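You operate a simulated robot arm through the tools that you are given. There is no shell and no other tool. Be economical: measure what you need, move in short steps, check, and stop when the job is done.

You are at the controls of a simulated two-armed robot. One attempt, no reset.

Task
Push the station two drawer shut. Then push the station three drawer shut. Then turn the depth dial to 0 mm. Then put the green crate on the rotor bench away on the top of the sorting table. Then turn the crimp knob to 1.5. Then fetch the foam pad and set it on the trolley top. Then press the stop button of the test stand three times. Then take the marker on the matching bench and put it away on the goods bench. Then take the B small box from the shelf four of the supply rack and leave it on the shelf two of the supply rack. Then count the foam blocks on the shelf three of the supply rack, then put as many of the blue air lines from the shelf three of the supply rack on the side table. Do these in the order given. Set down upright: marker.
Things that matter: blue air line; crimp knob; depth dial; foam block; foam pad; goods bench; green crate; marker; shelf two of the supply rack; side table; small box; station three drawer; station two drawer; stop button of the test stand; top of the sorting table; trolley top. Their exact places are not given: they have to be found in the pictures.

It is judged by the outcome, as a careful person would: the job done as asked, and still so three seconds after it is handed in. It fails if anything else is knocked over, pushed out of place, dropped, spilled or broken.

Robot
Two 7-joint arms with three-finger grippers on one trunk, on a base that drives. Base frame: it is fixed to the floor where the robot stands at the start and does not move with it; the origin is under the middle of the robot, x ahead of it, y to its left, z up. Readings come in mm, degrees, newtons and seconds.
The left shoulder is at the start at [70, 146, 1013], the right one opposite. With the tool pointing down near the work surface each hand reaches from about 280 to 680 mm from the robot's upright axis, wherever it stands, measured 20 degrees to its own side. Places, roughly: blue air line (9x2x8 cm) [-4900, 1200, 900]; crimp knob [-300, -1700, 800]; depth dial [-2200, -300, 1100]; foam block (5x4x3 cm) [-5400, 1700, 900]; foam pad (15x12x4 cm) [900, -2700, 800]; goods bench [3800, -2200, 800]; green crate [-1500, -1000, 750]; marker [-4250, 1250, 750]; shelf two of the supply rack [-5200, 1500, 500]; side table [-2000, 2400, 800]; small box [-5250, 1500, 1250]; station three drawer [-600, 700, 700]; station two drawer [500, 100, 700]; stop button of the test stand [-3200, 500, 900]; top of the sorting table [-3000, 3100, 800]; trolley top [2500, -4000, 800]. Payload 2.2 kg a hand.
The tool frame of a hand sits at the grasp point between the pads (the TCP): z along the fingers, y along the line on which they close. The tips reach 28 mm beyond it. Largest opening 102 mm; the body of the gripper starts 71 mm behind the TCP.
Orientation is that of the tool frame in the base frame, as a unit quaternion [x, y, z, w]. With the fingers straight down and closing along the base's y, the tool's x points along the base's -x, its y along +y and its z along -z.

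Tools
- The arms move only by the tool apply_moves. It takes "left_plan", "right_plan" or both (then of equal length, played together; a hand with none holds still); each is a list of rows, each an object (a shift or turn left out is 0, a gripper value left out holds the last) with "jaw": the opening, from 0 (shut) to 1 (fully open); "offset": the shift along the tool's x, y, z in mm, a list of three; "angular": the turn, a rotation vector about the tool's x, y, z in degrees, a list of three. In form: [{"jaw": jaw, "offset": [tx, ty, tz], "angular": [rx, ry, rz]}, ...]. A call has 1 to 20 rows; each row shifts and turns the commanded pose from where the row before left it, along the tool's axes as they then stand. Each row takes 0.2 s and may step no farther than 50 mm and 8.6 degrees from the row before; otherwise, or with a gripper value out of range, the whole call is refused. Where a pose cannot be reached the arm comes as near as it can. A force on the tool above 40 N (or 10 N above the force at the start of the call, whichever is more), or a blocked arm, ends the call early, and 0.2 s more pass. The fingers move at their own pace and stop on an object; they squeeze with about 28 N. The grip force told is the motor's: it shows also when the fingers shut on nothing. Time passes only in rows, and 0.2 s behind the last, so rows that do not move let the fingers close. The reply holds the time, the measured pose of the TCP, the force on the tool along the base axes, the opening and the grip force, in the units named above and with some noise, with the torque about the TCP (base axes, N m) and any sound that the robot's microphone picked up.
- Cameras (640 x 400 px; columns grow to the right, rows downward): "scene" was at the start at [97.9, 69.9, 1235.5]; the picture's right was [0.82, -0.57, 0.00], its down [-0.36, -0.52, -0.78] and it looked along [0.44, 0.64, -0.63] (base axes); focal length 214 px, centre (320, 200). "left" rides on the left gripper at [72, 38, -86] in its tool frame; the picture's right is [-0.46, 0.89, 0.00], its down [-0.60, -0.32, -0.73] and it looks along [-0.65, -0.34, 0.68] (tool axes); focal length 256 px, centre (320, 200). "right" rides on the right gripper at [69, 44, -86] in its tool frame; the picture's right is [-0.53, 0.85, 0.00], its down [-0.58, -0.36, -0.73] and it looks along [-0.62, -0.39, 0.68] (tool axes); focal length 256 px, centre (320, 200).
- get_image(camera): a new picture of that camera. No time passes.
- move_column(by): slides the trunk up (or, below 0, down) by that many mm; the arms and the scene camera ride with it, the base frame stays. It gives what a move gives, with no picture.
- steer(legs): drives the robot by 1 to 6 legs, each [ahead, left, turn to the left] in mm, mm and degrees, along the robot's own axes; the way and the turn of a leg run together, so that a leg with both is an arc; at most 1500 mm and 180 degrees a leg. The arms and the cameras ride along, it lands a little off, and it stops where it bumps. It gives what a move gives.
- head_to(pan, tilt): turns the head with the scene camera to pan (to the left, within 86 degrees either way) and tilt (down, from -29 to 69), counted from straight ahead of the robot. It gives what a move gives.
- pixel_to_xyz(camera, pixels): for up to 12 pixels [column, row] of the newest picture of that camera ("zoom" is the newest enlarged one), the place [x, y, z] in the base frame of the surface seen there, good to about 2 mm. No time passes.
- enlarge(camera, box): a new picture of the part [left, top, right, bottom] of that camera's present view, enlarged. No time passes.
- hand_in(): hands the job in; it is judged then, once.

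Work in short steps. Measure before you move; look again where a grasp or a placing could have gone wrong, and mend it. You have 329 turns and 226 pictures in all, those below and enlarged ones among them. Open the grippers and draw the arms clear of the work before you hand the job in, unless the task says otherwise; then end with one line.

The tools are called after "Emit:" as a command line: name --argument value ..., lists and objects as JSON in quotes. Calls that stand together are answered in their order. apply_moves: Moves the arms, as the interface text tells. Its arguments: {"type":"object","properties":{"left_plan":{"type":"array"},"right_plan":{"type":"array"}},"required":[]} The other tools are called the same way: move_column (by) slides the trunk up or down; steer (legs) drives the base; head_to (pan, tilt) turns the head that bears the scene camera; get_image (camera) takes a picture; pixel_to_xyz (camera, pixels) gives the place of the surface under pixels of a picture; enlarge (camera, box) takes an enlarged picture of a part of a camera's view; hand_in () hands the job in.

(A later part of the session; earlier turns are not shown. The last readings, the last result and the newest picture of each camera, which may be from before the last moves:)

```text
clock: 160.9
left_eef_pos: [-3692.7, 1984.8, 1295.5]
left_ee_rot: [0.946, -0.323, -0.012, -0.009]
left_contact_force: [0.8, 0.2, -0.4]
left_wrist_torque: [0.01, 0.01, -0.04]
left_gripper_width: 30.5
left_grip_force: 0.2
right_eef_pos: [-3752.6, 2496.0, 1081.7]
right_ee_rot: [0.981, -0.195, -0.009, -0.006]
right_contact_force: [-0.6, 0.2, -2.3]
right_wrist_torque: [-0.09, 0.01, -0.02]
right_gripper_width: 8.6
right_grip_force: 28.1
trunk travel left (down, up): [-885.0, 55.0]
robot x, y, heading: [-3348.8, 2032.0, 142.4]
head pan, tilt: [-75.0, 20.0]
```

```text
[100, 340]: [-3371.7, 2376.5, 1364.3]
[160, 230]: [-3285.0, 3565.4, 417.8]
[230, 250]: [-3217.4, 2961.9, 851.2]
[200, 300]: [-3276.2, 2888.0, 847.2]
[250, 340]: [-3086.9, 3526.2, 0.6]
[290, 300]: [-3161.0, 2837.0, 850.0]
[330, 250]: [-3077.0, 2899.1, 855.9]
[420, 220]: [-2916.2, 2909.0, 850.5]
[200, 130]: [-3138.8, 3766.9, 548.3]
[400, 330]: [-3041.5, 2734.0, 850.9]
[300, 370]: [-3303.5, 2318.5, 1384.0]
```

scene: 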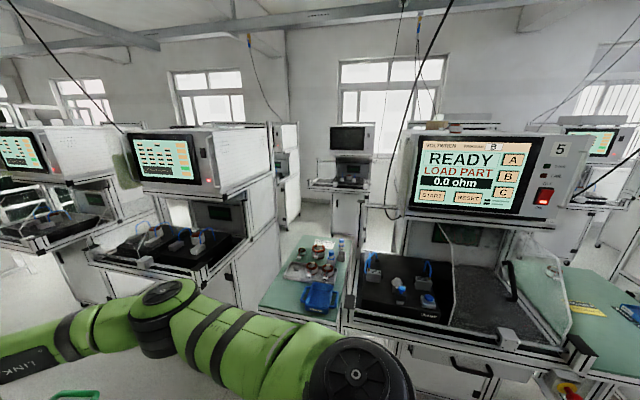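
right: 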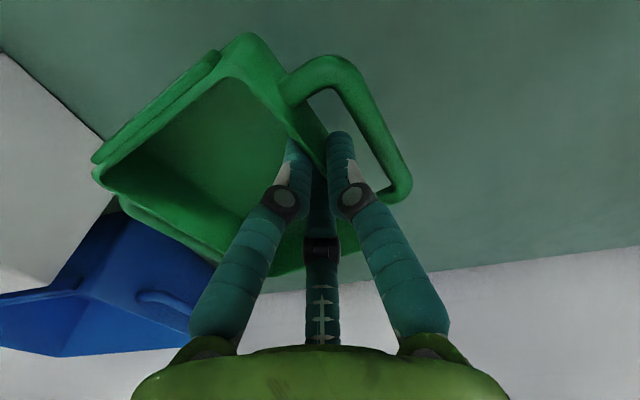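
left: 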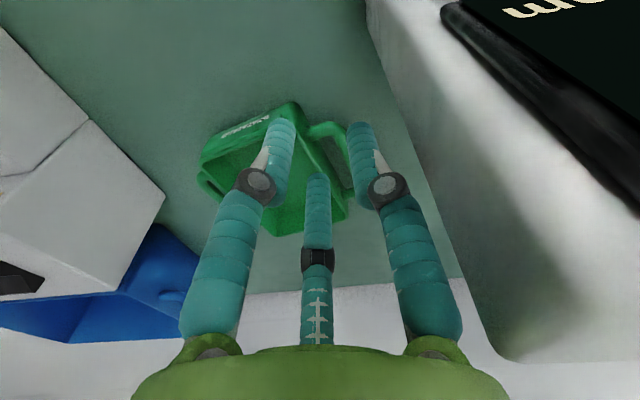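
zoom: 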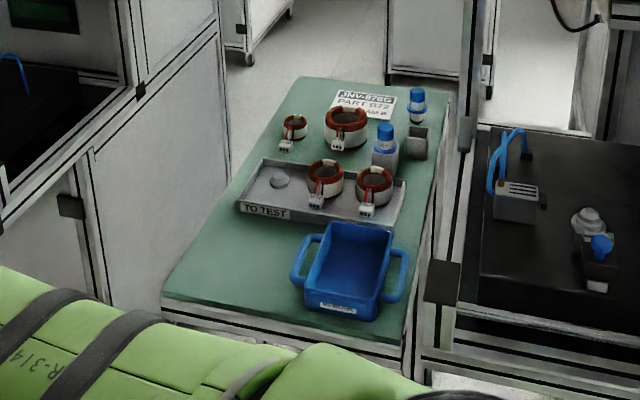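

The table top is z≈850, with a free patch at its front-left beside the blue crate. I go face it for precise measurement.

Emit:
steer --legs '[[400, 0, 0], [0, 0, -88]]'

Emit:
head_to --pan -10 --tilt 35

Emit:
get_image --camera "scene"

```text
clock: 167.2
left_eef_pos: [-3723.5, 2620.1, 1295.2]
left_ee_rot: [-0.45, 0.893, 0.002, 0.014]
left_contact_force: [-0.3, 0.2, -0.1]
left_wrist_torque: [0.01, 0.01, 0.04]
left_gripper_width: 30.8
left_grip_force: 0.1
right_eef_pos: [-3214.3, 2690.2, 1080.9]
right_ee_rot: [-0.564, 0.826, 0.003, 0.011]
right_contact_force: [-0.4, 0.4, -1.9]
right_wrist_torque: [0.02, 0.09, 0.02]
right_gripper_width: 8.8
right_grip_force: 27.8
trunk travel left (down, up): [-885.0, 55.0]
robot x, y, heading: [-3667.8, 2275.5, 53.7]
head pan, tilt: [-75.0, 20.0]
```

```text
clock: 168.6
left_eef_pos: [-3722.9, 2620.9, 1295.7]
left_ee_rot: [-0.45, 0.893, 0.002, 0.013]
left_contact_force: [0.2, -0.4, 0.2]
left_wrist_torque: [-0.01, -0.03, 0.02]
left_gripper_width: 30.4
left_grip_force: 0.0
right_eef_pos: [-3214.2, 2689.7, 1081.8]
right_ee_rot: [-0.564, 0.826, 0.004, 0.01]
right_contact_force: [-0.7, -0.4, -2.7]
right_wrist_torque: [0.01, 0.14, 0.0]
right_gripper_width: 8.7
right_grip_force: 28.0
trunk travel left (down, up): [-885.0, 55.0]
robot x, y, heading: [-3662.8, 2276.5, 53.4]
head pan, tilt: [-10.0, 35.0]
```

```text
148 pictures are left
```

scene: 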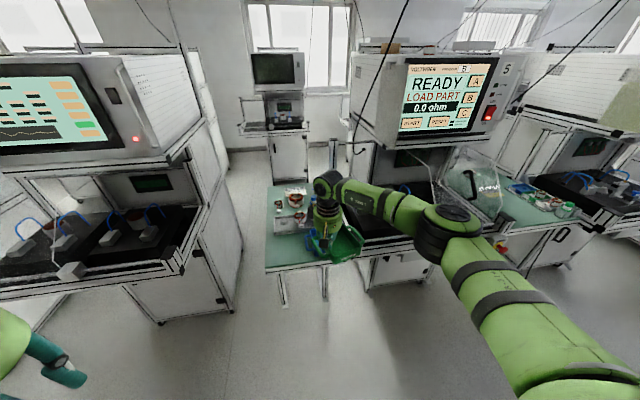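

I enlarge the table region for a detailed look.

Emit:
enlarge --camera "scene" --box '[250, 170, 350, 290]'

Emit:
pixel_to_xyz --camera "zoom" --pixels '[[110, 280], [110, 320], [100, 220], [140, 235], [200, 235], [180, 280], [210, 310], [215, 280], [240, 300], [110, 100], [245, 230], [230, 330]]'

```text
3.33 times, centred on (300, 230) of scene
```

zoom: 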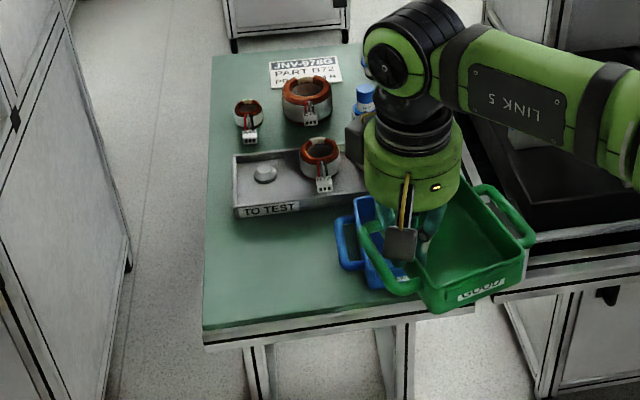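

```text
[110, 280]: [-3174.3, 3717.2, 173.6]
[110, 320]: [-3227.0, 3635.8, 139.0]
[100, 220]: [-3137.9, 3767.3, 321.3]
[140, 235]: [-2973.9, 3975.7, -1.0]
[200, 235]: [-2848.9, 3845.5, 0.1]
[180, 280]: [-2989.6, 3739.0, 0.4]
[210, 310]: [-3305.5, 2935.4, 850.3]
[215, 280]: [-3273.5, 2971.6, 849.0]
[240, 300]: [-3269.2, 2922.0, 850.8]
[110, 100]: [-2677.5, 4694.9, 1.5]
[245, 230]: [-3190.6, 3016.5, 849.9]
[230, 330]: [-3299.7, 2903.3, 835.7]
```

Emit:
pixel_to_xyz --camera "zoom" --pixels '[[207, 322], [209, 225], [330, 312], [334, 275], [328, 250], [240, 220], [300, 214], [338, 235], [345, 270], [207, 324], [340, 305]]'

```text
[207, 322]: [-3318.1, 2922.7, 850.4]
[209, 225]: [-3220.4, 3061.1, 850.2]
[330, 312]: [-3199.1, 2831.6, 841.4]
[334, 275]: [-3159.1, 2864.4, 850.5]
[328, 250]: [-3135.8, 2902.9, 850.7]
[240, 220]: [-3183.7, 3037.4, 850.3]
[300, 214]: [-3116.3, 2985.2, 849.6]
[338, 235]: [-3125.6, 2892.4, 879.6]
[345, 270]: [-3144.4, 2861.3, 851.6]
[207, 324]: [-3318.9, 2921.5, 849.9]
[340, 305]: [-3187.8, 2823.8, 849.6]
```

Free rectangle: u −4401…−4238, n 427…598; the crate (163 over handles × 140) fits with its handles along n. I check station 6's protrusion on the left before moving.

Emit:
pixel_to_xyz --camera "scene" --pixels '[[70, 275], [150, 265], [10, 297], [180, 255], [70, 240], [370, 250]]'

```text
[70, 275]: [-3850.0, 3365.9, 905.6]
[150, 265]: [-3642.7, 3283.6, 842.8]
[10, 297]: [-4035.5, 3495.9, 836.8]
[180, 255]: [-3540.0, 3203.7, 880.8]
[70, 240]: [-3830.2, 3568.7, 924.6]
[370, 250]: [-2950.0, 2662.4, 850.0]
```

Clear. I shift the base ahead 160 and left 160, then yaw the hand −75.5°.

Emit:
steer --legs '[[160, 160, 0.6]]'

Emit:
apply_moves --right_plan '[{"angular": [0, 0, -8.4]}, {"angular": [0, 0, -8.4]}, {"angular": [0, 0, -8.4]}, {"angular": [0, 0, -8.4]}, {"angular": [0, 0, -8.4]}, {"angular": [0, 0, -8.4]}, {"angular": [0, 0, -8.4]}, {"angular": [0, 0, -8.4]}, {"angular": [0, 0, -8.0]}, {}]'

Emit:
get_image --camera "scene"

```text
clock: 170.3
left_eef_pos: [-3759.4, 2841.7, 1296.2]
left_ee_rot: [-0.453, 0.891, 0.003, 0.014]
left_contact_force: [-0.6, -1.3, 0.1]
left_wrist_torque: [0.04, 0.01, -0.01]
left_gripper_width: 30.6
left_grip_force: 0.1
right_eef_pos: [-3252.9, 2915.9, 1082.5]
right_ee_rot: [-0.567, 0.823, 0.005, 0.011]
right_contact_force: [-0.7, -0.3, -1.1]
right_wrist_torque: [0.03, 0.08, -0.02]
right_gripper_width: 8.5
right_grip_force: 27.6
trunk travel left (down, up): [-885.0, 55.0]
robot x, y, heading: [-3703.4, 2503.5, 53.9]
head pan, tilt: [-10.0, 35.0]
```

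```text
clock: 172.5
left_eef_pos: [-3761.0, 2845.0, 1294.7]
left_ee_rot: [-0.454, 0.891, 0.003, 0.015]
left_contact_force: [-0.2, 0.2, -0.3]
left_wrist_torque: [-0.01, -0.03, 0.0]
left_gripper_width: 30.5
left_grip_force: 0.0
right_eef_pos: [-3268.7, 2888.5, 1072.5]
right_ee_rot: [0.727, -0.687, 0.0, -0.01]
right_contact_force: [0.5, 0.2, -1.8]
right_wrist_torque: [-0.02, 0.06, -0.03]
right_gripper_width: 8.9
right_grip_force: 28.4
right hand out of reach, approached as far as the arm can: row 3, 4, 5, 6, 7, 8, 9
trunk travel left (down, up): [-885.0, 55.0]
robot x, y, heading: [-3701.5, 2499.9, 54.2]
head pan, tilt: [-10.0, 35.0]
```

```text
146 pictures are left
```

scene: 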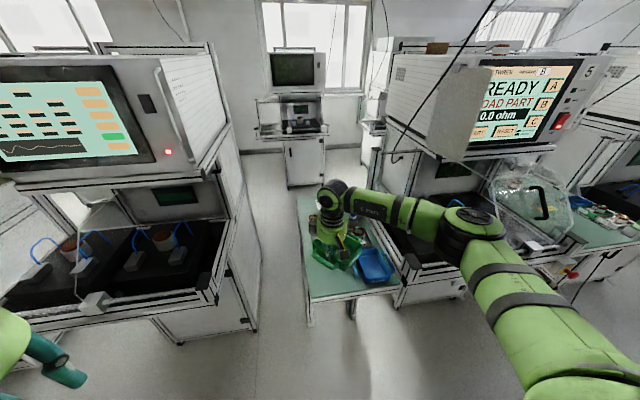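

The wrist stops at about 183° heading, so I let the base take up the other ~51°: back off, turn left 51°, and reposition before the table.

Emit:
steer --legs '[[-350, 0, 0], [0, 0, 51], [-222, -551, 0]]'

Emit:
head_to --pan -30 --tilt 40

Emit:
get_image --camera "scene"

```text
clock: 180.1
left_eef_pos: [-3620.6, 2318.1, 1295.2]
left_ee_rot: [0.794, -0.608, -0.008, -0.012]
left_contact_force: [-0.2, -0.4, 0.5]
left_wrist_torque: [0.01, 0.01, -0.01]
left_gripper_width: 30.6
left_grip_force: 0.0
right_eef_pos: [-3345.5, 2728.2, 1071.6]
right_ee_rot: [0.953, -0.304, -0.004, -0.009]
right_contact_force: [-0.1, 0.2, -1.6]
right_wrist_torque: [-0.07, 0.03, -0.02]
right_gripper_width: 8.9
right_grip_force: 28.0
trunk travel left (down, up): [-885.0, 55.0]
robot x, y, heading: [-3315.9, 2150.7, 105.5]
head pan, tilt: [-10.0, 35.0]
```

```text
clock: 180.9
left_eef_pos: [-3618.0, 2317.7, 1296.2]
left_ee_rot: [0.794, -0.608, -0.008, -0.011]
left_contact_force: [0.1, -0.1, 1.0]
left_wrist_torque: [0.02, 0.04, 0.02]
left_gripper_width: 30.5
left_grip_force: 0.0
right_eef_pos: [-3344.9, 2727.7, 1072.1]
right_ee_rot: [0.953, -0.304, -0.005, -0.009]
right_contact_force: [0.3, 0.7, -2.4]
right_wrist_torque: [-0.09, 0.06, 0.02]
right_gripper_width: 8.5
right_grip_force: 27.6
trunk travel left (down, up): [-885.0, 55.0]
robot x, y, heading: [-3312.9, 2149.1, 105.5]
head pan, tilt: [-30.0, 40.0]
```

```text
145 pictures are left
```

scene: 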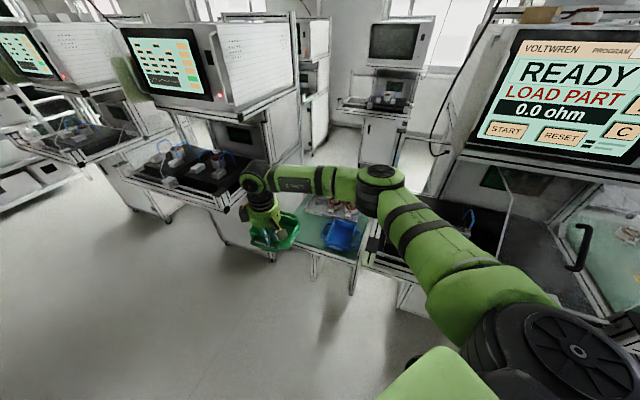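

Orientation is now right (tool y along −n). I drive the remaining 210 mm along n.

Emit:
steer --legs '[[145, -152, 0]]'

Emit:
head_to --pan -10 --tilt 50

Emit:
get_image --camera "scene"

Emit:
get_image --camera "right"

```text
clock: 182.5
left_eef_pos: [-3514.4, 2494.5, 1295.6]
left_ee_rot: [0.794, -0.607, -0.009, -0.013]
left_contact_force: [-0.8, -1.2, 0.3]
left_wrist_torque: [0.03, 0.0, 0.01]
left_gripper_width: 30.6
left_grip_force: 0.0
right_eef_pos: [-3241.5, 2905.3, 1074.0]
right_ee_rot: [0.952, -0.305, -0.005, -0.011]
right_contact_force: [0.9, -1.0, -1.5]
right_wrist_torque: [-0.06, -0.02, 0.02]
right_gripper_width: 9.0
right_grip_force: 28.1
trunk travel left (down, up): [-885.0, 55.0]
robot x, y, heading: [-3212.9, 2328.6, 105.5]
head pan, tilt: [-30.0, 40.0]
```

```text
clock: 183.3
left_eef_pos: [-3512.6, 2497.1, 1296.2]
left_ee_rot: [0.794, -0.607, -0.008, -0.011]
left_contact_force: [-0.3, 0.9, -0.3]
left_wrist_torque: [-0.02, 0.01, 0.0]
left_gripper_width: 30.6
left_grip_force: 0.0
right_eef_pos: [-3239.7, 2908.0, 1071.2]
right_ee_rot: [0.952, -0.305, -0.005, -0.008]
right_contact_force: [0.0, 0.3, -1.8]
right_wrist_torque: [-0.07, 0.08, 0.01]
right_gripper_width: 8.5
right_grip_force: 28.1
trunk travel left (down, up): [-885.0, 55.0]
robot x, y, heading: [-3206.5, 2327.1, 105.6]
head pan, tilt: [-10.0, 50.0]
```

```text
144 pictures are left
```

scene: 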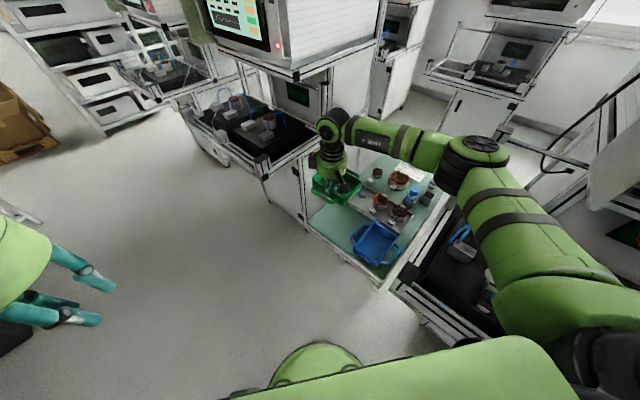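

```text
143 pictures are left
```

right: 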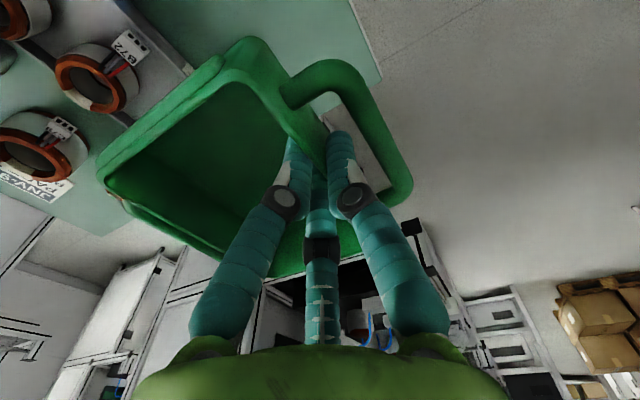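

Hand is at n 463, u −4329 as wanted. I check the crate's corner coordinates in the hand view and scene.

Emit:
pixel_to_xyz --camera "right" --pixels '[[102, 170], [210, 60], [250, 45], [340, 65], [405, 190], [150, 205], [380, 80], [170, 60]]'

Emit:
enlarge --camera "scene" --box '[290, 140, 450, 290]'

```text
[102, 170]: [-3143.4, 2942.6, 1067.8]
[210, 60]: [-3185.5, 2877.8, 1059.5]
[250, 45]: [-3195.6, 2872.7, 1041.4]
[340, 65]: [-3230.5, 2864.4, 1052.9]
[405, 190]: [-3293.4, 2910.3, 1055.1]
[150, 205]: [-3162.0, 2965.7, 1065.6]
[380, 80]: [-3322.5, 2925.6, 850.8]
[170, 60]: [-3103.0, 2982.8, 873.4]
```

```text
2.67 times, centred on (370, 215) of scene
```

zoom: 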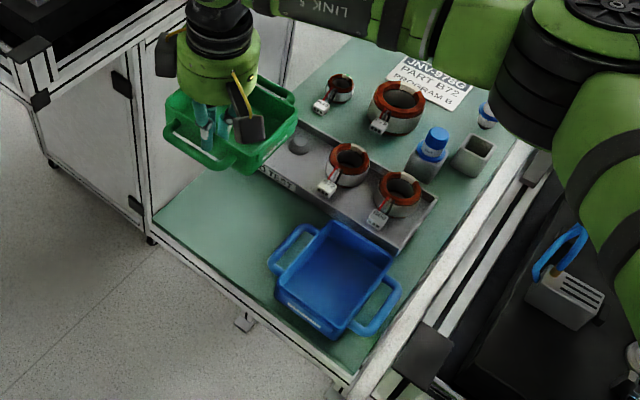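

Crate body would sit u −4400…−4268, so I shift +13 in u and 8 toward the edge, then lower to about 15 mm above the table.

Emit:
apply_moves --right_plan '[{"offset": [13, 8, 0]}, {"offset": [0, 0, 40]}, {"offset": [0, 0, 40]}, {"offset": [0, 0, 40]}, {"offset": [0, 0, 38]}, {}]'

Emit:
enlarge --camera "scene" --box '[290, 140, 450, 290]'

Emit:
get_image --camera "right"

```text
clock: 184.8
left_eef_pos: [-3513.0, 2497.3, 1296.5]
left_ee_rot: [0.794, -0.608, -0.008, -0.011]
left_contact_force: [0.4, 0.5, -0.3]
left_wrist_torque: [0.01, 0.0, 0.01]
left_gripper_width: 30.5
left_grip_force: 0.1
right_eef_pos: [-3233.5, 2896.2, 951.6]
right_ee_rot: [0.952, -0.305, -0.005, -0.009]
right_contact_force: [0.2, -0.4, -2.0]
right_wrist_torque: [-0.04, 0.03, -0.01]
right_gripper_width: 8.6
right_grip_force: 27.9
right hand out of reach, approached as far as the arm can: row 5
trunk travel left (down, up): [-885.0, 55.0]
robot x, y, heading: [-3207.3, 2328.2, 105.2]
head pan, tilt: [-10.0, 50.0]
```

```text
2.67 times, centred on (370, 215) of scene
```

zoom: 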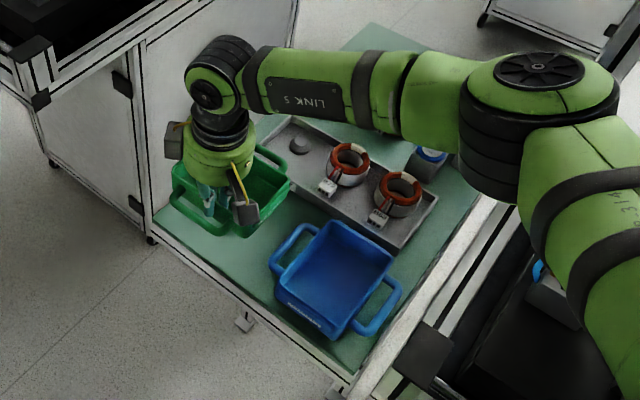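

```text
140 pictures are left
```

right: 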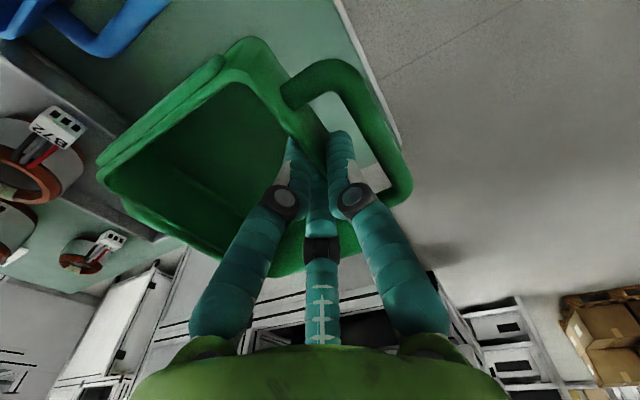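

Arm reach ends at 951; I check the elbow height before lowering with the trunk.

Emit:
pixel_to_xyz --camera "zoom" --pixels '[[540, 80], [520, 170], [380, 100], [600, 300], [430, 330], [490, 215], [200, 200], [240, 260]]'

```text
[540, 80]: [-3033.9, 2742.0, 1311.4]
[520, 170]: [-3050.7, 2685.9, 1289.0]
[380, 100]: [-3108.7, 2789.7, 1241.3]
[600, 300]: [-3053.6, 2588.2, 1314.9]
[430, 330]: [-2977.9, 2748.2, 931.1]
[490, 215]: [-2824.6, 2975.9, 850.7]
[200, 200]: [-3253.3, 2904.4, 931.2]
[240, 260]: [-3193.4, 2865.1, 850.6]
```

Elbow at z 1311 is well clear. I lower the trunk 48.

Emit:
move_column --by -48

Emit:
enlarge --camera "scene" --box '[290, 140, 450, 290]'

Emit:
get_image --camera "right"

```text
clock: 185.7
left_eef_pos: [-3512.2, 2495.7, 1248.3]
left_ee_rot: [0.794, -0.608, -0.009, -0.011]
left_contact_force: [0.3, -0.5, -0.4]
left_wrist_torque: [0.04, 0.0, -0.02]
left_gripper_width: 30.7
left_grip_force: 0.2
right_eef_pos: [-3233.8, 2896.1, 905.3]
right_ee_rot: [0.952, -0.305, -0.004, -0.009]
right_contact_force: [-1.0, -1.0, -2.2]
right_wrist_torque: [-0.08, 0.04, 0.02]
right_gripper_width: 8.8
right_grip_force: 28.1
trunk travel left (down, up): [-837.0, 103.0]
robot x, y, heading: [-3206.1, 2330.5, 105.2]
head pan, tilt: [-10.0, 50.0]
```

```text
2.67 times, centred on (370, 215) of scene
```

zoom: 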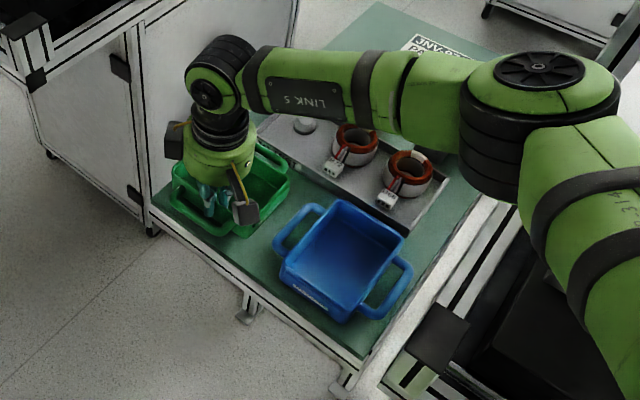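

```text
138 pictures are left
```

right: 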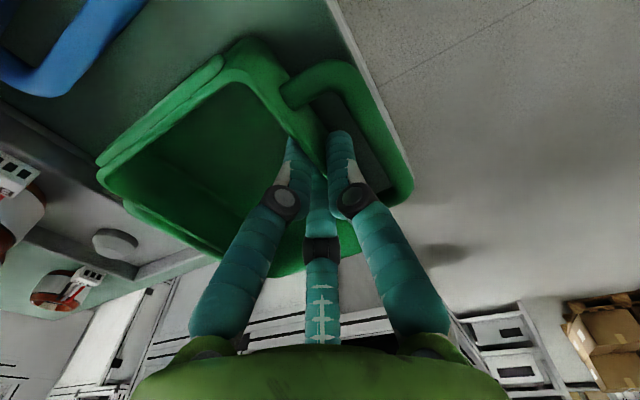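

I check the rear handle against the tray front edge and the left side against the table edge.

Emit:
pixel_to_xyz --camera "right" --pixels '[[135, 208], [180, 240], [215, 262], [100, 175], [150, 268], [110, 215], [75, 170], [290, 268], [405, 190], [385, 110]]'

```text
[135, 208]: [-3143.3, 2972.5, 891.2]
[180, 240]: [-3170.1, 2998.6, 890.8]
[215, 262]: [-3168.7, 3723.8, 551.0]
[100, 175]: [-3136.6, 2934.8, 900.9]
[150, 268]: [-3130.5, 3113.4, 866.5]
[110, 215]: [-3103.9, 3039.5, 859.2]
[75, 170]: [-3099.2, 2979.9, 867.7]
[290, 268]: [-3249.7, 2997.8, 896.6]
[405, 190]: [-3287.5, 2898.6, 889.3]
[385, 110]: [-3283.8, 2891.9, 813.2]
```

Clearances: 20 mm to the tray, 12 mm to the edge. I lower 9 mm and release gently.

Emit:
move_column --by -9

Emit:
apply_moves --right_plan '[{"jaw": 0.15}, {}, {}]'

Emit:
get_image --camera "right"

```text
clock: 186.2
left_eef_pos: [-3513.4, 2497.1, 1237.5]
left_ee_rot: [0.794, -0.608, -0.009, -0.012]
left_contact_force: [-0.3, -0.1, 0.8]
left_wrist_torque: [0.02, -0.03, 0.02]
left_gripper_width: 30.6
left_grip_force: 0.0
right_eef_pos: [-3232.8, 2896.6, 896.0]
right_ee_rot: [0.952, -0.305, -0.006, -0.01]
right_contact_force: [0.0, -0.2, 1.2]
right_wrist_torque: [0.03, 0.2, -0.01]
right_gripper_width: 9.1
right_grip_force: 28.2
trunk travel left (down, up): [-828.0, 112.0]
robot x, y, heading: [-3210.3, 2329.0, 105.5]
head pan, tilt: [-10.0, 50.0]
```

```text
clock: 187.0
left_eef_pos: [-3512.6, 2496.3, 1239.1]
left_ee_rot: [0.794, -0.607, -0.008, -0.011]
left_contact_force: [-0.6, -0.9, -0.4]
left_wrist_torque: [0.05, 0.0, 0.0]
left_gripper_width: 30.4
left_grip_force: 0.0
right_eef_pos: [-3232.8, 2895.9, 896.3]
right_ee_rot: [0.952, -0.306, -0.006, -0.008]
right_contact_force: [-0.6, 0.8, 0.1]
right_wrist_torque: [0.01, -0.03, 0.02]
right_gripper_width: 15.5
right_grip_force: 0.0
trunk travel left (down, up): [-828.0, 112.0]
robot x, y, heading: [-3209.3, 2327.2, 105.3]
head pan, tilt: [-10.0, 50.0]
```

```text
137 pictures are left
```

right: 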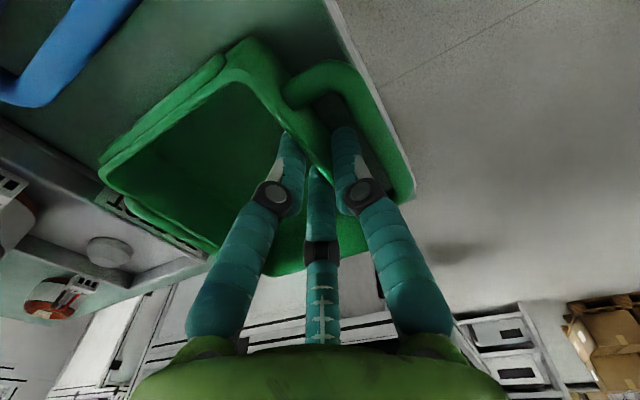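

Released on the table. I raise with the trunk straight up and look.

Emit:
move_column --by 30

Emit:
move_column --by 80

Emit:
enlarge --camera "scene" --box '[290, 140, 450, 290]'

```text
clock: 187.8
left_eef_pos: [-3513.2, 2495.7, 1268.1]
left_ee_rot: [0.794, -0.608, -0.007, -0.012]
left_contact_force: [-0.3, -0.2, 0.3]
left_wrist_torque: [-0.03, -0.02, 0.04]
left_gripper_width: 30.6
left_grip_force: 0.1
right_eef_pos: [-3233.4, 2895.8, 926.0]
right_ee_rot: [0.952, -0.305, -0.005, -0.01]
right_contact_force: [-0.1, 0.2, -0.4]
right_wrist_torque: [0.0, 0.04, 0.03]
right_gripper_width: 15.3
right_grip_force: 0.1
trunk travel left (down, up): [-858.0, 82.0]
robot x, y, heading: [-3209.7, 2329.1, 105.5]
head pan, tilt: [-10.0, 50.0]
```

```text
clock: 188.9
left_eef_pos: [-3513.1, 2496.3, 1349.0]
left_ee_rot: [0.794, -0.608, -0.008, -0.011]
left_contact_force: [0.3, 0.0, 0.1]
left_wrist_torque: [-0.01, 0.03, 0.02]
left_gripper_width: 30.6
left_grip_force: 0.2
right_eef_pos: [-3234.5, 2897.0, 1006.0]
right_ee_rot: [0.952, -0.305, -0.005, -0.009]
right_contact_force: [-0.4, 0.9, 0.6]
right_wrist_torque: [-0.02, -0.01, -0.02]
right_gripper_width: 15.4
right_grip_force: 0.0
trunk travel left (down, up): [-938.0, 2.0]
robot x, y, heading: [-3208.6, 2328.0, 105.3]
head pan, tilt: [-10.0, 50.0]
```

```text
2.67 times, centred on (370, 215) of scene
```

zoom: 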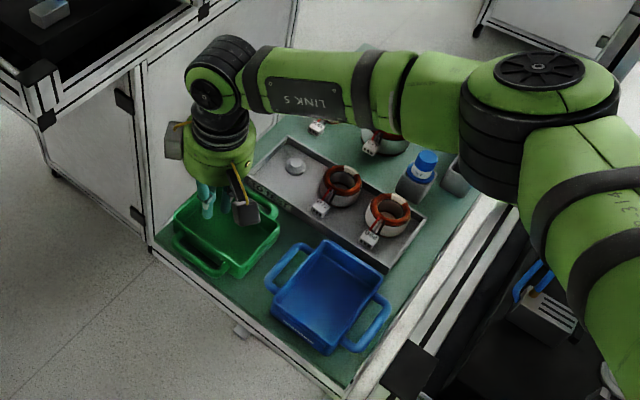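

The crate sits on the sorting table. Next the crimp knob near [-300,-1700]. I back away along −n, tuck the right hand, and turn toward +u.

Emit:
steer --legs '[[-284, 349, 0]]'

Emit:
apply_moves --right_plan '[{"angular": [0, 0, 8], "offset": [30, 0, 0], "jaw": 0.3}, {"angular": [0, 0, 8], "offset": [30, 0, 0]}, {"angular": [0, 0, 8], "offset": [30, 0, 0]}, {"angular": [0, 0, 8], "offset": [30, 0, 0]}, {"angular": [0, 0, 7], "offset": [30, 0, 0]}, {}]'

Emit:
move_column --by -388

Emit:
steer --legs '[[0, 0, -141], [1400, 0, 0], [1400, 0, 0]]'

Emit:
head_to --pan 0 --tilt 15

Emit:
get_image --camera "scene"

```text
clock: 191.7
left_eef_pos: [-3764.3, 2127.1, 1350.1]
left_ee_rot: [0.798, -0.603, -0.008, -0.01]
left_contact_force: [-0.1, -0.3, 0.3]
left_wrist_torque: [-0.01, 0.0, -0.02]
left_gripper_width: 30.5
left_grip_force: 0.0
right_eef_pos: [-3488.4, 2530.1, 1004.7]
right_ee_rot: [0.954, -0.299, -0.005, -0.008]
right_contact_force: [-0.7, 0.2, 0.2]
right_wrist_torque: [0.0, -0.01, 0.03]
right_gripper_width: 15.1
right_grip_force: 0.1
trunk travel left (down, up): [-938.0, 2.0]
robot x, y, heading: [-3462.8, 1957.2, 106.0]
head pan, tilt: [-10.0, 50.0]
```

```text
clock: 193.1
left_eef_pos: [-3767.4, 2125.9, 1349.7]
left_ee_rot: [0.797, -0.603, -0.008, -0.01]
left_contact_force: [0.4, -0.4, 0.2]
left_wrist_torque: [0.01, 0.0, 0.02]
left_gripper_width: 30.6
left_grip_force: 0.1
right_eef_pos: [-3398.3, 2415.3, 1005.0]
right_ee_rot: [0.799, -0.602, -0.008, -0.007]
right_contact_force: [-0.4, 0.6, 0.5]
right_wrist_torque: [-0.01, -0.03, -0.01]
right_gripper_width: 30.6
right_grip_force: 0.1
trunk travel left (down, up): [-938.0, 2.0]
robot x, y, heading: [-3462.3, 1959.4, 105.8]
head pan, tilt: [-10.0, 50.0]
```

```text
clock: 196.8
left_eef_pos: [-3765.4, 2125.7, 961.3]
left_ee_rot: [0.798, -0.603, -0.009, -0.012]
left_contact_force: [-0.1, -0.6, -0.1]
left_wrist_torque: [-0.02, -0.01, -0.01]
left_gripper_width: 30.4
left_grip_force: 0.0
right_eef_pos: [-3397.7, 2414.9, 616.2]
right_ee_rot: [0.799, -0.601, -0.008, -0.007]
right_contact_force: [0.7, -0.1, 0.4]
right_wrist_torque: [-0.02, -0.02, 0.05]
right_gripper_width: 30.4
right_grip_force: 0.0
trunk travel left (down, up): [-550.0, 390.0]
robot x, y, heading: [-3459.1, 1955.5, 105.9]
head pan, tilt: [-10.0, 50.0]
```

```text
clock: 213.9
left_eef_pos: [-1164.1, 651.9, 959.4]
left_ee_rot: [0.301, 0.954, -0.007, 0.009]
left_contact_force: [1.9, -1.0, -0.7]
left_wrist_torque: [0.12, 0.11, 0.0]
left_gripper_width: 30.8
left_grip_force: 0.0
right_eef_pos: [-1266.6, 195.6, 614.3]
right_ee_rot: [0.298, 0.955, -0.002, 0.007]
right_contact_force: [1.0, -0.9, -0.5]
right_wrist_torque: [0.04, 0.07, -0.02]
right_gripper_width: 30.7
right_grip_force: 0.0
trunk travel left (down, up): [-550.0, 390.0]
robot x, y, heading: [-1511.8, 586.8, -34.8]
head pan, tilt: [-10.0, 50.0]
stopped in leg 3: the robot was blocked; the commanded pose is now the measured one
```

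```text
clock: 214.9
left_eef_pos: [-1166.7, 654.8, 960.9]
left_ee_rot: [0.301, 0.953, -0.007, 0.013]
left_contact_force: [0.2, -0.4, 0.5]
left_wrist_torque: [0.0, 0.01, 0.02]
left_gripper_width: 30.4
left_grip_force: 0.0
right_eef_pos: [-1269.3, 197.2, 616.6]
right_ee_rot: [0.298, 0.955, -0.004, 0.008]
right_contact_force: [0.2, -0.6, -0.1]
right_wrist_torque: [0.03, -0.01, 0.0]
right_gripper_width: 30.7
right_grip_force: 0.1
trunk travel left (down, up): [-550.0, 390.0]
robot x, y, heading: [-1509.5, 585.7, -35.0]
head pan, tilt: [0.0, 15.0]
```

```text
135 pictures are left
```

scene: 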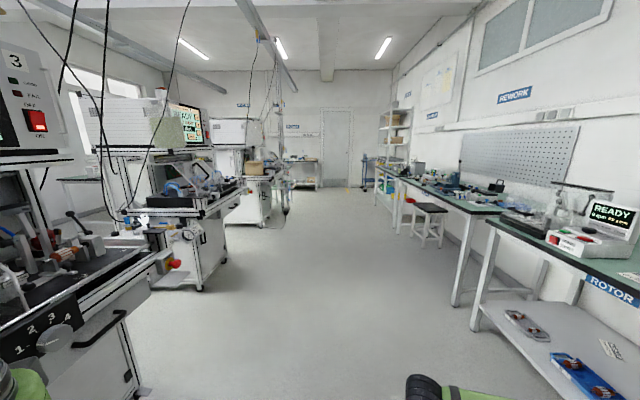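

The base was blocked — I likely touched the green stool at [-1124,818]. I look down-left to check it.

Emit:
head_to --pan 35 --tilt 60

Emit:
get_image --camera "scene"

```text
clock: 216.1
left_eef_pos: [-1168.5, 654.9, 961.3]
left_ee_rot: [0.301, 0.954, -0.007, 0.013]
left_contact_force: [-0.5, 0.2, -0.5]
left_wrist_torque: [0.0, 0.01, -0.01]
left_gripper_width: 30.6
left_grip_force: 0.0
right_eef_pos: [-1269.1, 197.1, 616.0]
right_ee_rot: [0.297, 0.955, -0.004, 0.008]
right_contact_force: [0.4, 0.5, -0.5]
right_wrist_torque: [-0.02, 0.03, -0.03]
right_gripper_width: 30.6
right_grip_force: 0.2
trunk travel left (down, up): [-550.0, 390.0]
robot x, y, heading: [-1509.7, 586.9, -34.9]
head pan, tilt: [35.0, 60.0]
```

```text
134 pictures are left
```

scene: 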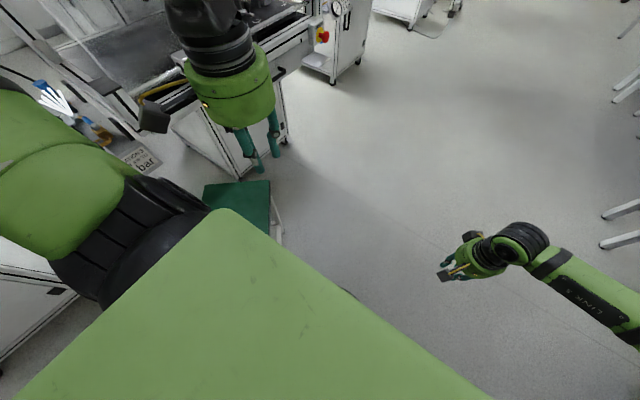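

The stool still stands. I back up 250 mm and view it to compare its place with earlier measurements (leg foot [-919,774,10], top point [-1124,818,500]).

Emit:
steer --legs '[[-250, 0, 0], [0, -350, 0]]'

Emit:
head_to --pan 50 --tilt 40

Emit:
get_image --camera "scene"

```text
clock: 219.8
left_eef_pos: [-1573.0, 508.2, 961.4]
left_ee_rot: [0.299, 0.954, -0.008, 0.012]
left_contact_force: [0.2, -0.1, -0.1]
left_wrist_torque: [-0.01, 0.01, 0.0]
left_gripper_width: 30.7
left_grip_force: 0.0
right_eef_pos: [-1673.3, 50.4, 615.9]
right_ee_rot: [0.296, 0.955, -0.004, 0.009]
right_contact_force: [0.0, 0.4, 0.2]
right_wrist_torque: [-0.02, 0.0, 0.0]
right_gripper_width: 30.5
right_grip_force: 0.1
trunk travel left (down, up): [-550.0, 390.0]
robot x, y, heading: [-1912.6, 438.9, -34.7]
head pan, tilt: [35.0, 60.0]
```

```text
clock: 220.6
left_eef_pos: [-1571.9, 507.0, 961.0]
left_ee_rot: [0.299, 0.954, -0.008, 0.012]
left_contact_force: [-0.1, -0.1, 0.2]
left_wrist_torque: [0.01, 0.0, 0.02]
left_gripper_width: 30.7
left_grip_force: 0.0
right_eef_pos: [-1671.8, 50.0, 615.5]
right_ee_rot: [0.296, 0.955, -0.004, 0.009]
right_contact_force: [-0.7, 0.4, 0.1]
right_wrist_torque: [-0.05, 0.01, 0.02]
right_gripper_width: 30.8
right_grip_force: 0.0
trunk travel left (down, up): [-550.0, 390.0]
robot x, y, heading: [-1913.0, 441.8, -34.7]
head pan, tilt: [50.0, 40.0]
```

```text
133 pictures are left
```

scene: 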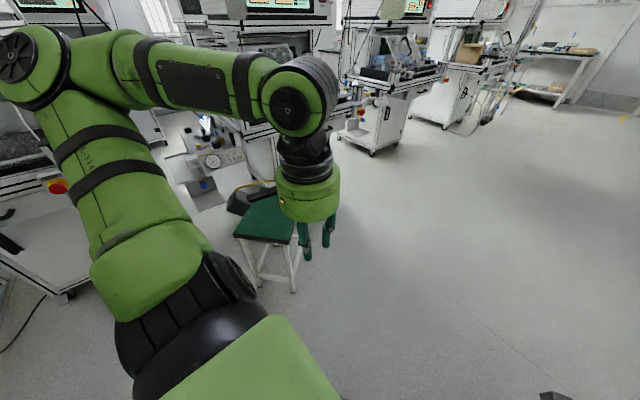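

From the earlier picture I compute the stool top corners were about (−1268,725) (−916,739) (−932,985) (−1276,984). I measure them now.

Emit:
enlarge --camera "scene" --box '[220, 180, 350, 300]'

Emit:
pixel_to_xyz --camera "scene" --pixels '[[236, 235], [292, 240], [253, 203], [294, 288], [260, 282], [298, 260], [270, 215]]'

```text
3.33 times, centred on (285, 240) of scene
```

zoom: 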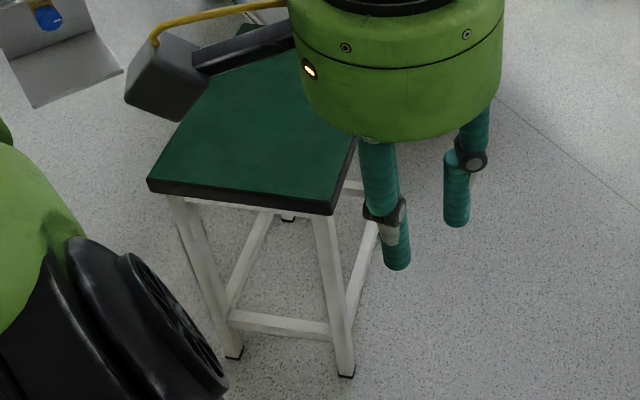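

```text
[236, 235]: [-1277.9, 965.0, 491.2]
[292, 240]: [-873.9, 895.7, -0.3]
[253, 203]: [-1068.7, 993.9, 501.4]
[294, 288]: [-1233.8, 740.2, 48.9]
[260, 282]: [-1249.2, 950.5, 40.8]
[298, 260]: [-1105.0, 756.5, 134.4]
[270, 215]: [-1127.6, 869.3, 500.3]
```

The stool is where it was. I continue along the aisle at n≈−760, 2100 mm, and look toward the bench on the right.

Emit:
steer --legs '[[1400, 0, -0.5], [700, 0, 0]]'

Emit:
head_to --pan -50 --tilt 20

Emit:
get_image --camera "scene"

```text
clock: 231.1
left_eef_pos: [151.3, -713.1, 960.7]
left_ee_rot: [0.309, 0.951, -0.007, 0.012]
left_contact_force: [-1.0, 0.7, -0.9]
left_wrist_torque: [-0.03, 0.02, 0.02]
left_gripper_width: 30.7
left_grip_force: 0.0
right_eef_pos: [42.6, -1168.9, 616.6]
right_ee_rot: [0.305, 0.952, -0.004, 0.008]
right_contact_force: [-0.2, -0.4, 0.4]
right_wrist_torque: [-0.01, 0.02, 0.0]
right_gripper_width: 30.7
right_grip_force: 0.0
trunk travel left (down, up): [-550.0, 390.0]
robot x, y, heading: [-189.2, -773.4, -35.7]
head pan, tilt: [50.0, 40.0]
```

```text
clock: 232.8
left_eef_pos: [150.9, -713.4, 960.6]
left_ee_rot: [0.308, 0.951, -0.008, 0.012]
left_contact_force: [0.8, -0.3, -0.3]
left_wrist_torque: [0.04, 0.06, 0.02]
left_gripper_width: 30.5
left_grip_force: 0.1
right_eef_pos: [41.6, -1167.9, 615.9]
right_ee_rot: [0.306, 0.952, -0.004, 0.008]
right_contact_force: [-0.7, -0.1, -0.1]
right_wrist_torque: [0.02, 0.05, 0.01]
right_gripper_width: 30.7
right_grip_force: 0.0
trunk travel left (down, up): [-550.0, 390.0]
robot x, y, heading: [-189.4, -771.3, -35.6]
head pan, tilt: [-50.0, 20.0]
```

```text
131 pictures are left
```

scene: 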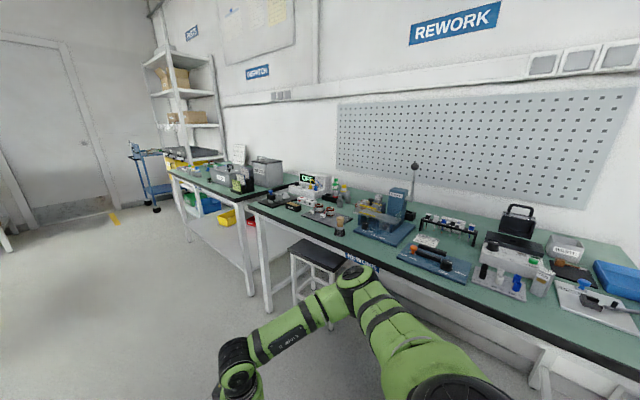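

I enlarge the rework bench to find the crimp knob.

Emit:
enlarge --camera "scene" --box '[330, 150, 530, 280]'

Emit:
pixel_to_xyz --camera "scene" --pixels '[[396, 205], [380, 235], [440, 260], [500, 260], [320, 240], [410, 265], [540, 330], [350, 300]]'

```text
3.08 times, centred on (430, 215) of scene
```

zoom: 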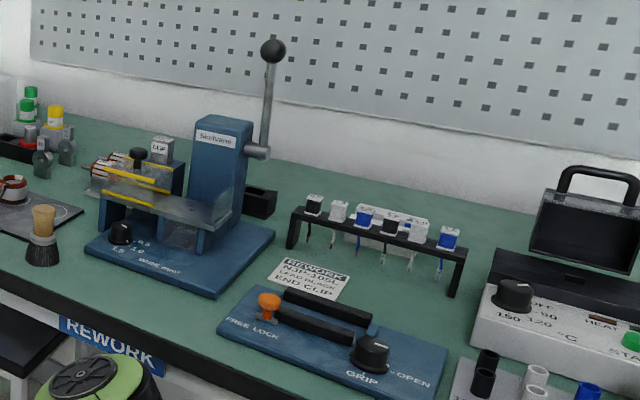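

```text
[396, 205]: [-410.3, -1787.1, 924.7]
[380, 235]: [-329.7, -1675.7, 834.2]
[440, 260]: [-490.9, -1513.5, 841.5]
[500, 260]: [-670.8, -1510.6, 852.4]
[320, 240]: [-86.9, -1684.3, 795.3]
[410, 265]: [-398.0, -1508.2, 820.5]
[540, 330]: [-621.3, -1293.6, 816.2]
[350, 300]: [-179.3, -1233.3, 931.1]
```

The crimp knob is the small black knob at zoom (120,235) on the press base plate with scale 0.5/1.0/1.5. I measure knob and stool.

Emit:
pixel_to_xyz --camera "zoom" --pixels '[[120, 228], [122, 242], [140, 245], [118, 255], [100, 250], [20, 340], [230, 330], [60, 300], [115, 205]]'

Emit:
pixel_to_xyz --camera "scene" --pixels '[[318, 252], [300, 250], [345, 262], [296, 300], [330, 325], [315, 260]]'

```text
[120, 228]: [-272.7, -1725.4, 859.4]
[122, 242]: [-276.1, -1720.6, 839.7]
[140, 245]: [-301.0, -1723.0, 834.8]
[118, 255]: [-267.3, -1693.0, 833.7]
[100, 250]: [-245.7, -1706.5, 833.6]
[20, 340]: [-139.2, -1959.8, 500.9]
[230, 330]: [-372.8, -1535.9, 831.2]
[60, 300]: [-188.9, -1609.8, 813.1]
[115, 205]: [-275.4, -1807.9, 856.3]
```

```text
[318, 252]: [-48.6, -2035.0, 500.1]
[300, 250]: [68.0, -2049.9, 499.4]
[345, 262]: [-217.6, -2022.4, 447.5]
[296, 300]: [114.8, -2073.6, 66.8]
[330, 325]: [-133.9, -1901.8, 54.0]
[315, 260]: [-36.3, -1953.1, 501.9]
```

The knob is at about [-274,-1722], top z 859, on a plate at 834. I turn to face the bench and go to within reach for the left hand.

Emit:
steer --legs '[[0, 0, -90.2], [200, 308, 0]]'

Emit:
head_to --pan 12 --tilt 40

Emit:
get_image --camera "scene"

```text
clock: 239.0
left_eef_pos: [2.4, -1462.4, 961.1]
left_ee_rot: [0.892, 0.453, -0.015, 0.003]
left_contact_force: [0.1, 0.4, -0.3]
left_wrist_torque: [0.03, 0.04, 0.0]
left_gripper_width: 30.6
left_grip_force: 0.0
right_eef_pos: [-451.9, -1348.9, 617.0]
right_ee_rot: [0.89, 0.455, -0.009, 0.004]
right_contact_force: [0.6, -0.4, -0.2]
right_wrist_torque: [0.02, 0.01, -0.02]
right_gripper_width: 30.6
right_grip_force: 0.0
trunk travel left (down, up): [-550.0, 390.0]
robot x, y, heading: [-56.9, -1117.5, -126.0]
head pan, tilt: [-50.0, 20.0]
```

```text
clock: 240.3
left_eef_pos: [2.8, -1460.3, 961.1]
left_ee_rot: [0.892, 0.452, -0.014, 0.003]
left_contact_force: [0.2, -0.1, -0.1]
left_wrist_torque: [-0.01, -0.02, 0.02]
left_gripper_width: 30.4
left_grip_force: 0.0
right_eef_pos: [-453.0, -1349.6, 616.2]
right_ee_rot: [0.89, 0.455, -0.009, 0.003]
right_contact_force: [-0.2, -0.2, 0.8]
right_wrist_torque: [0.01, 0.01, -0.01]
right_gripper_width: 30.8
right_grip_force: 0.1
trunk travel left (down, up): [-550.0, 390.0]
robot x, y, heading: [-56.1, -1119.4, -126.0]
head pan, tilt: [12.0, 40.0]
```

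```text
129 pictures are left
```

scene: 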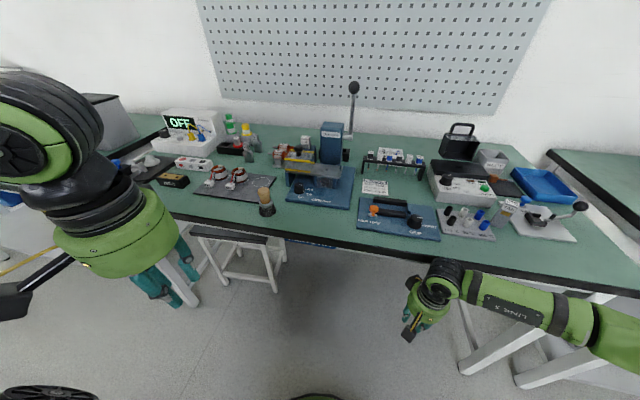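

I raise the right hand above bench level and enlarge the knob.

Emit:
apply_moves --right_plan '[{"offset": [20, 0, -48]}, {"offset": [20, 0, -48]}, {"offset": [0, 0, -48]}, {"offset": [0, 0, -48]}, {"offset": [0, 0, -48]}, {"offset": [0, 0, -48]}, {"offset": [0, 0, -48]}, {}]'

Emit:
enlarge --camera "scene" --box '[280, 160, 360, 215]'

```text
refused: row 1 steps farther than a row can; nothing moved
```

```text
7.27 times, centred on (320, 188) of scene
```

zoom: 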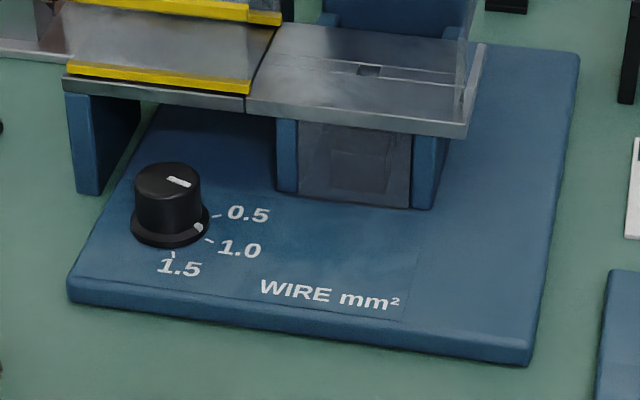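

The knob points about at 1.0 (or between 0.5 and 1.0); 1.5 is clockwise from above. I measure the ticks and knob.

Emit:
pixel_to_xyz --camera "zoom" --pixels '[[217, 216], [210, 240], [172, 255], [198, 227], [168, 178], [190, 185], [140, 185], [200, 190], [168, 168], [168, 200], [205, 222], [165, 245]]'

Emit:
apply_moves --right_plan '[{"offset": [15, 0, -46]}, {"offset": [15, 0, -46]}, {"offset": [0, 0, -48]}, {"offset": [0, 0, -48]}, {"offset": [0, 0, -48]}, {"offset": [0, 0, -48]}, {"offset": [0, 0, -48]}, {}]'

```text
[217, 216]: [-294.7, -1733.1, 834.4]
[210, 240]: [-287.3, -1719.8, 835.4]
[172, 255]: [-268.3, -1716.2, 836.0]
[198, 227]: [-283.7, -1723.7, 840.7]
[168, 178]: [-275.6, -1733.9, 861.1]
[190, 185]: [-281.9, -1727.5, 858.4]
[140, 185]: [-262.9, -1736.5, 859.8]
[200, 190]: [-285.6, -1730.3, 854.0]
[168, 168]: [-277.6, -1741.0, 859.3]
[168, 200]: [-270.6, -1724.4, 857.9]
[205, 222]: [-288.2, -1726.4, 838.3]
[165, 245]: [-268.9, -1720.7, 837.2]
```

```text
clock: 242.1
left_eef_pos: [1.5, -1461.3, 960.2]
left_ee_rot: [0.892, 0.452, -0.014, 0.003]
left_contact_force: [0.2, 0.1, 0.0]
left_wrist_torque: [-0.03, -0.06, 0.0]
left_gripper_width: 30.6
left_grip_force: 0.2
right_eef_pos: [-430.6, -1319.7, 948.7]
right_ee_rot: [0.89, 0.456, -0.009, 0.004]
right_contact_force: [-1.0, -1.1, -0.5]
right_wrist_torque: [0.02, -0.01, -0.01]
right_gripper_width: 30.8
right_grip_force: 0.1
trunk travel left (down, up): [-550.0, 390.0]
robot x, y, heading: [-55.2, -1116.6, -126.1]
head pan, tilt: [12.0, 40.0]
```

Tick angles about the centre (−274,−1736): 0.5≈172°, 1.0≈129°, 1.5≈73°; the pointer is at ~130°, so I need ~56° clockwise. I measure the jig behind the knob for clearance.

Emit:
pixel_to_xyz --camera "zoom" --pixels '[[90, 185], [120, 150], [100, 90], [180, 97], [80, 70], [200, 75], [260, 105], [285, 150], [200, 20], [300, 190], [370, 70], [180, 50]]'

```text
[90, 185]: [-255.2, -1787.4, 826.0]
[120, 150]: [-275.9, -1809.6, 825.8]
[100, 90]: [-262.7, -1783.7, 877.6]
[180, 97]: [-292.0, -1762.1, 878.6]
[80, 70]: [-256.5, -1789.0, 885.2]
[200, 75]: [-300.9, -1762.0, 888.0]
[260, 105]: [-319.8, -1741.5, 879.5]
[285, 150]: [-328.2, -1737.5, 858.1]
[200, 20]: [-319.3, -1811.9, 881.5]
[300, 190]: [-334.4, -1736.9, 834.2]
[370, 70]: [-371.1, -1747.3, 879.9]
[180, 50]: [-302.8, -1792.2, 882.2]
```

Jig edge is 32 mm behind the knob; with the jaw at ~0.33 the fingers clear it. I raise the right hand 100 more, drive ahead 170, and bring the left hand over the knob.

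Emit:
apply_moves --right_plan '[{"offset": [0, 0, -48]}, {"offset": [0, 0, -48]}, {}]'

Emit:
steer --legs '[[170, 0, 0]]'

```text
clock: 242.9
left_eef_pos: [2.2, -1461.1, 960.3]
left_ee_rot: [0.892, 0.452, -0.014, 0.003]
left_contact_force: [0.0, 0.5, 0.5]
left_wrist_torque: [-0.03, 0.01, -0.02]
left_gripper_width: 30.8
left_grip_force: 0.1
right_eef_pos: [-431.4, -1316.3, 1044.3]
right_ee_rot: [0.89, 0.456, -0.008, 0.003]
right_contact_force: [-0.2, -0.2, -0.3]
right_wrist_torque: [-0.02, 0.01, -0.02]
right_gripper_width: 30.5
right_grip_force: 0.0
trunk travel left (down, up): [-550.0, 390.0]
robot x, y, heading: [-51.2, -1115.7, -125.9]
head pan, tilt: [12.0, 40.0]
```

```text
clock: 244.4
left_eef_pos: [-98.8, -1599.1, 960.8]
left_ee_rot: [0.893, 0.45, -0.014, 0.004]
left_contact_force: [0.2, -0.2, 0.0]
left_wrist_torque: [0.02, -0.01, -0.02]
left_gripper_width: 30.5
left_grip_force: 0.1
right_eef_pos: [-531.5, -1453.9, 1043.4]
right_ee_rot: [0.891, 0.454, -0.01, 0.004]
right_contact_force: [-0.9, 1.2, 0.3]
right_wrist_torque: [0.01, 0.0, -0.01]
right_gripper_width: 30.8
right_grip_force: 0.0
trunk travel left (down, up): [-550.0, 390.0]
robot x, y, heading: [-152.5, -1260.8, -126.1]
head pan, tilt: [12.0, 40.0]
```

I move the left hand above the knob (jaw 0.34), correcting its small tilt.

Emit:
apply_moves --left_plan '[{"offset": [-42.7, -12, 0], "angular": [0, 1.7, 0], "jaw": 0.34}, {"offset": [-42.7, -12, 0]}, {"offset": [-42.7, -12, 0]}, {"offset": [-42.7, -12, 0]}, {"offset": [-42.7, -12, 0]}, {}]'

Emit:
get_image --camera "left"

```text
clock: 245.8
left_eef_pos: [-272.9, -1738.3, 962.5]
left_ee_rot: [0.892, 0.451, -0.002, -0.003]
left_contact_force: [-0.4, 0.4, 0.5]
left_wrist_torque: [-0.03, 0.01, -0.02]
left_gripper_width: 34.6
left_grip_force: 0.1
right_eef_pos: [-530.9, -1452.9, 1045.1]
right_ee_rot: [0.891, 0.454, -0.01, 0.004]
right_contact_force: [0.5, 0.9, 0.5]
right_wrist_torque: [-0.01, 0.04, 0.01]
right_gripper_width: 30.8
right_grip_force: 0.0
trunk travel left (down, up): [-550.0, 390.0]
robot x, y, heading: [-158.6, -1255.2, -126.1]
head pan, tilt: [12.0, 40.0]
```

```text
127 pictures are left
```

left: 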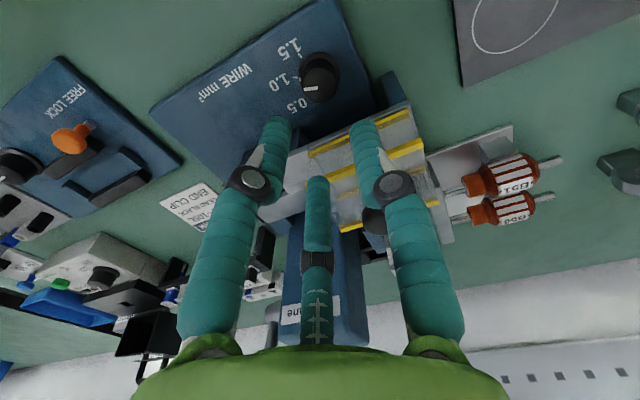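

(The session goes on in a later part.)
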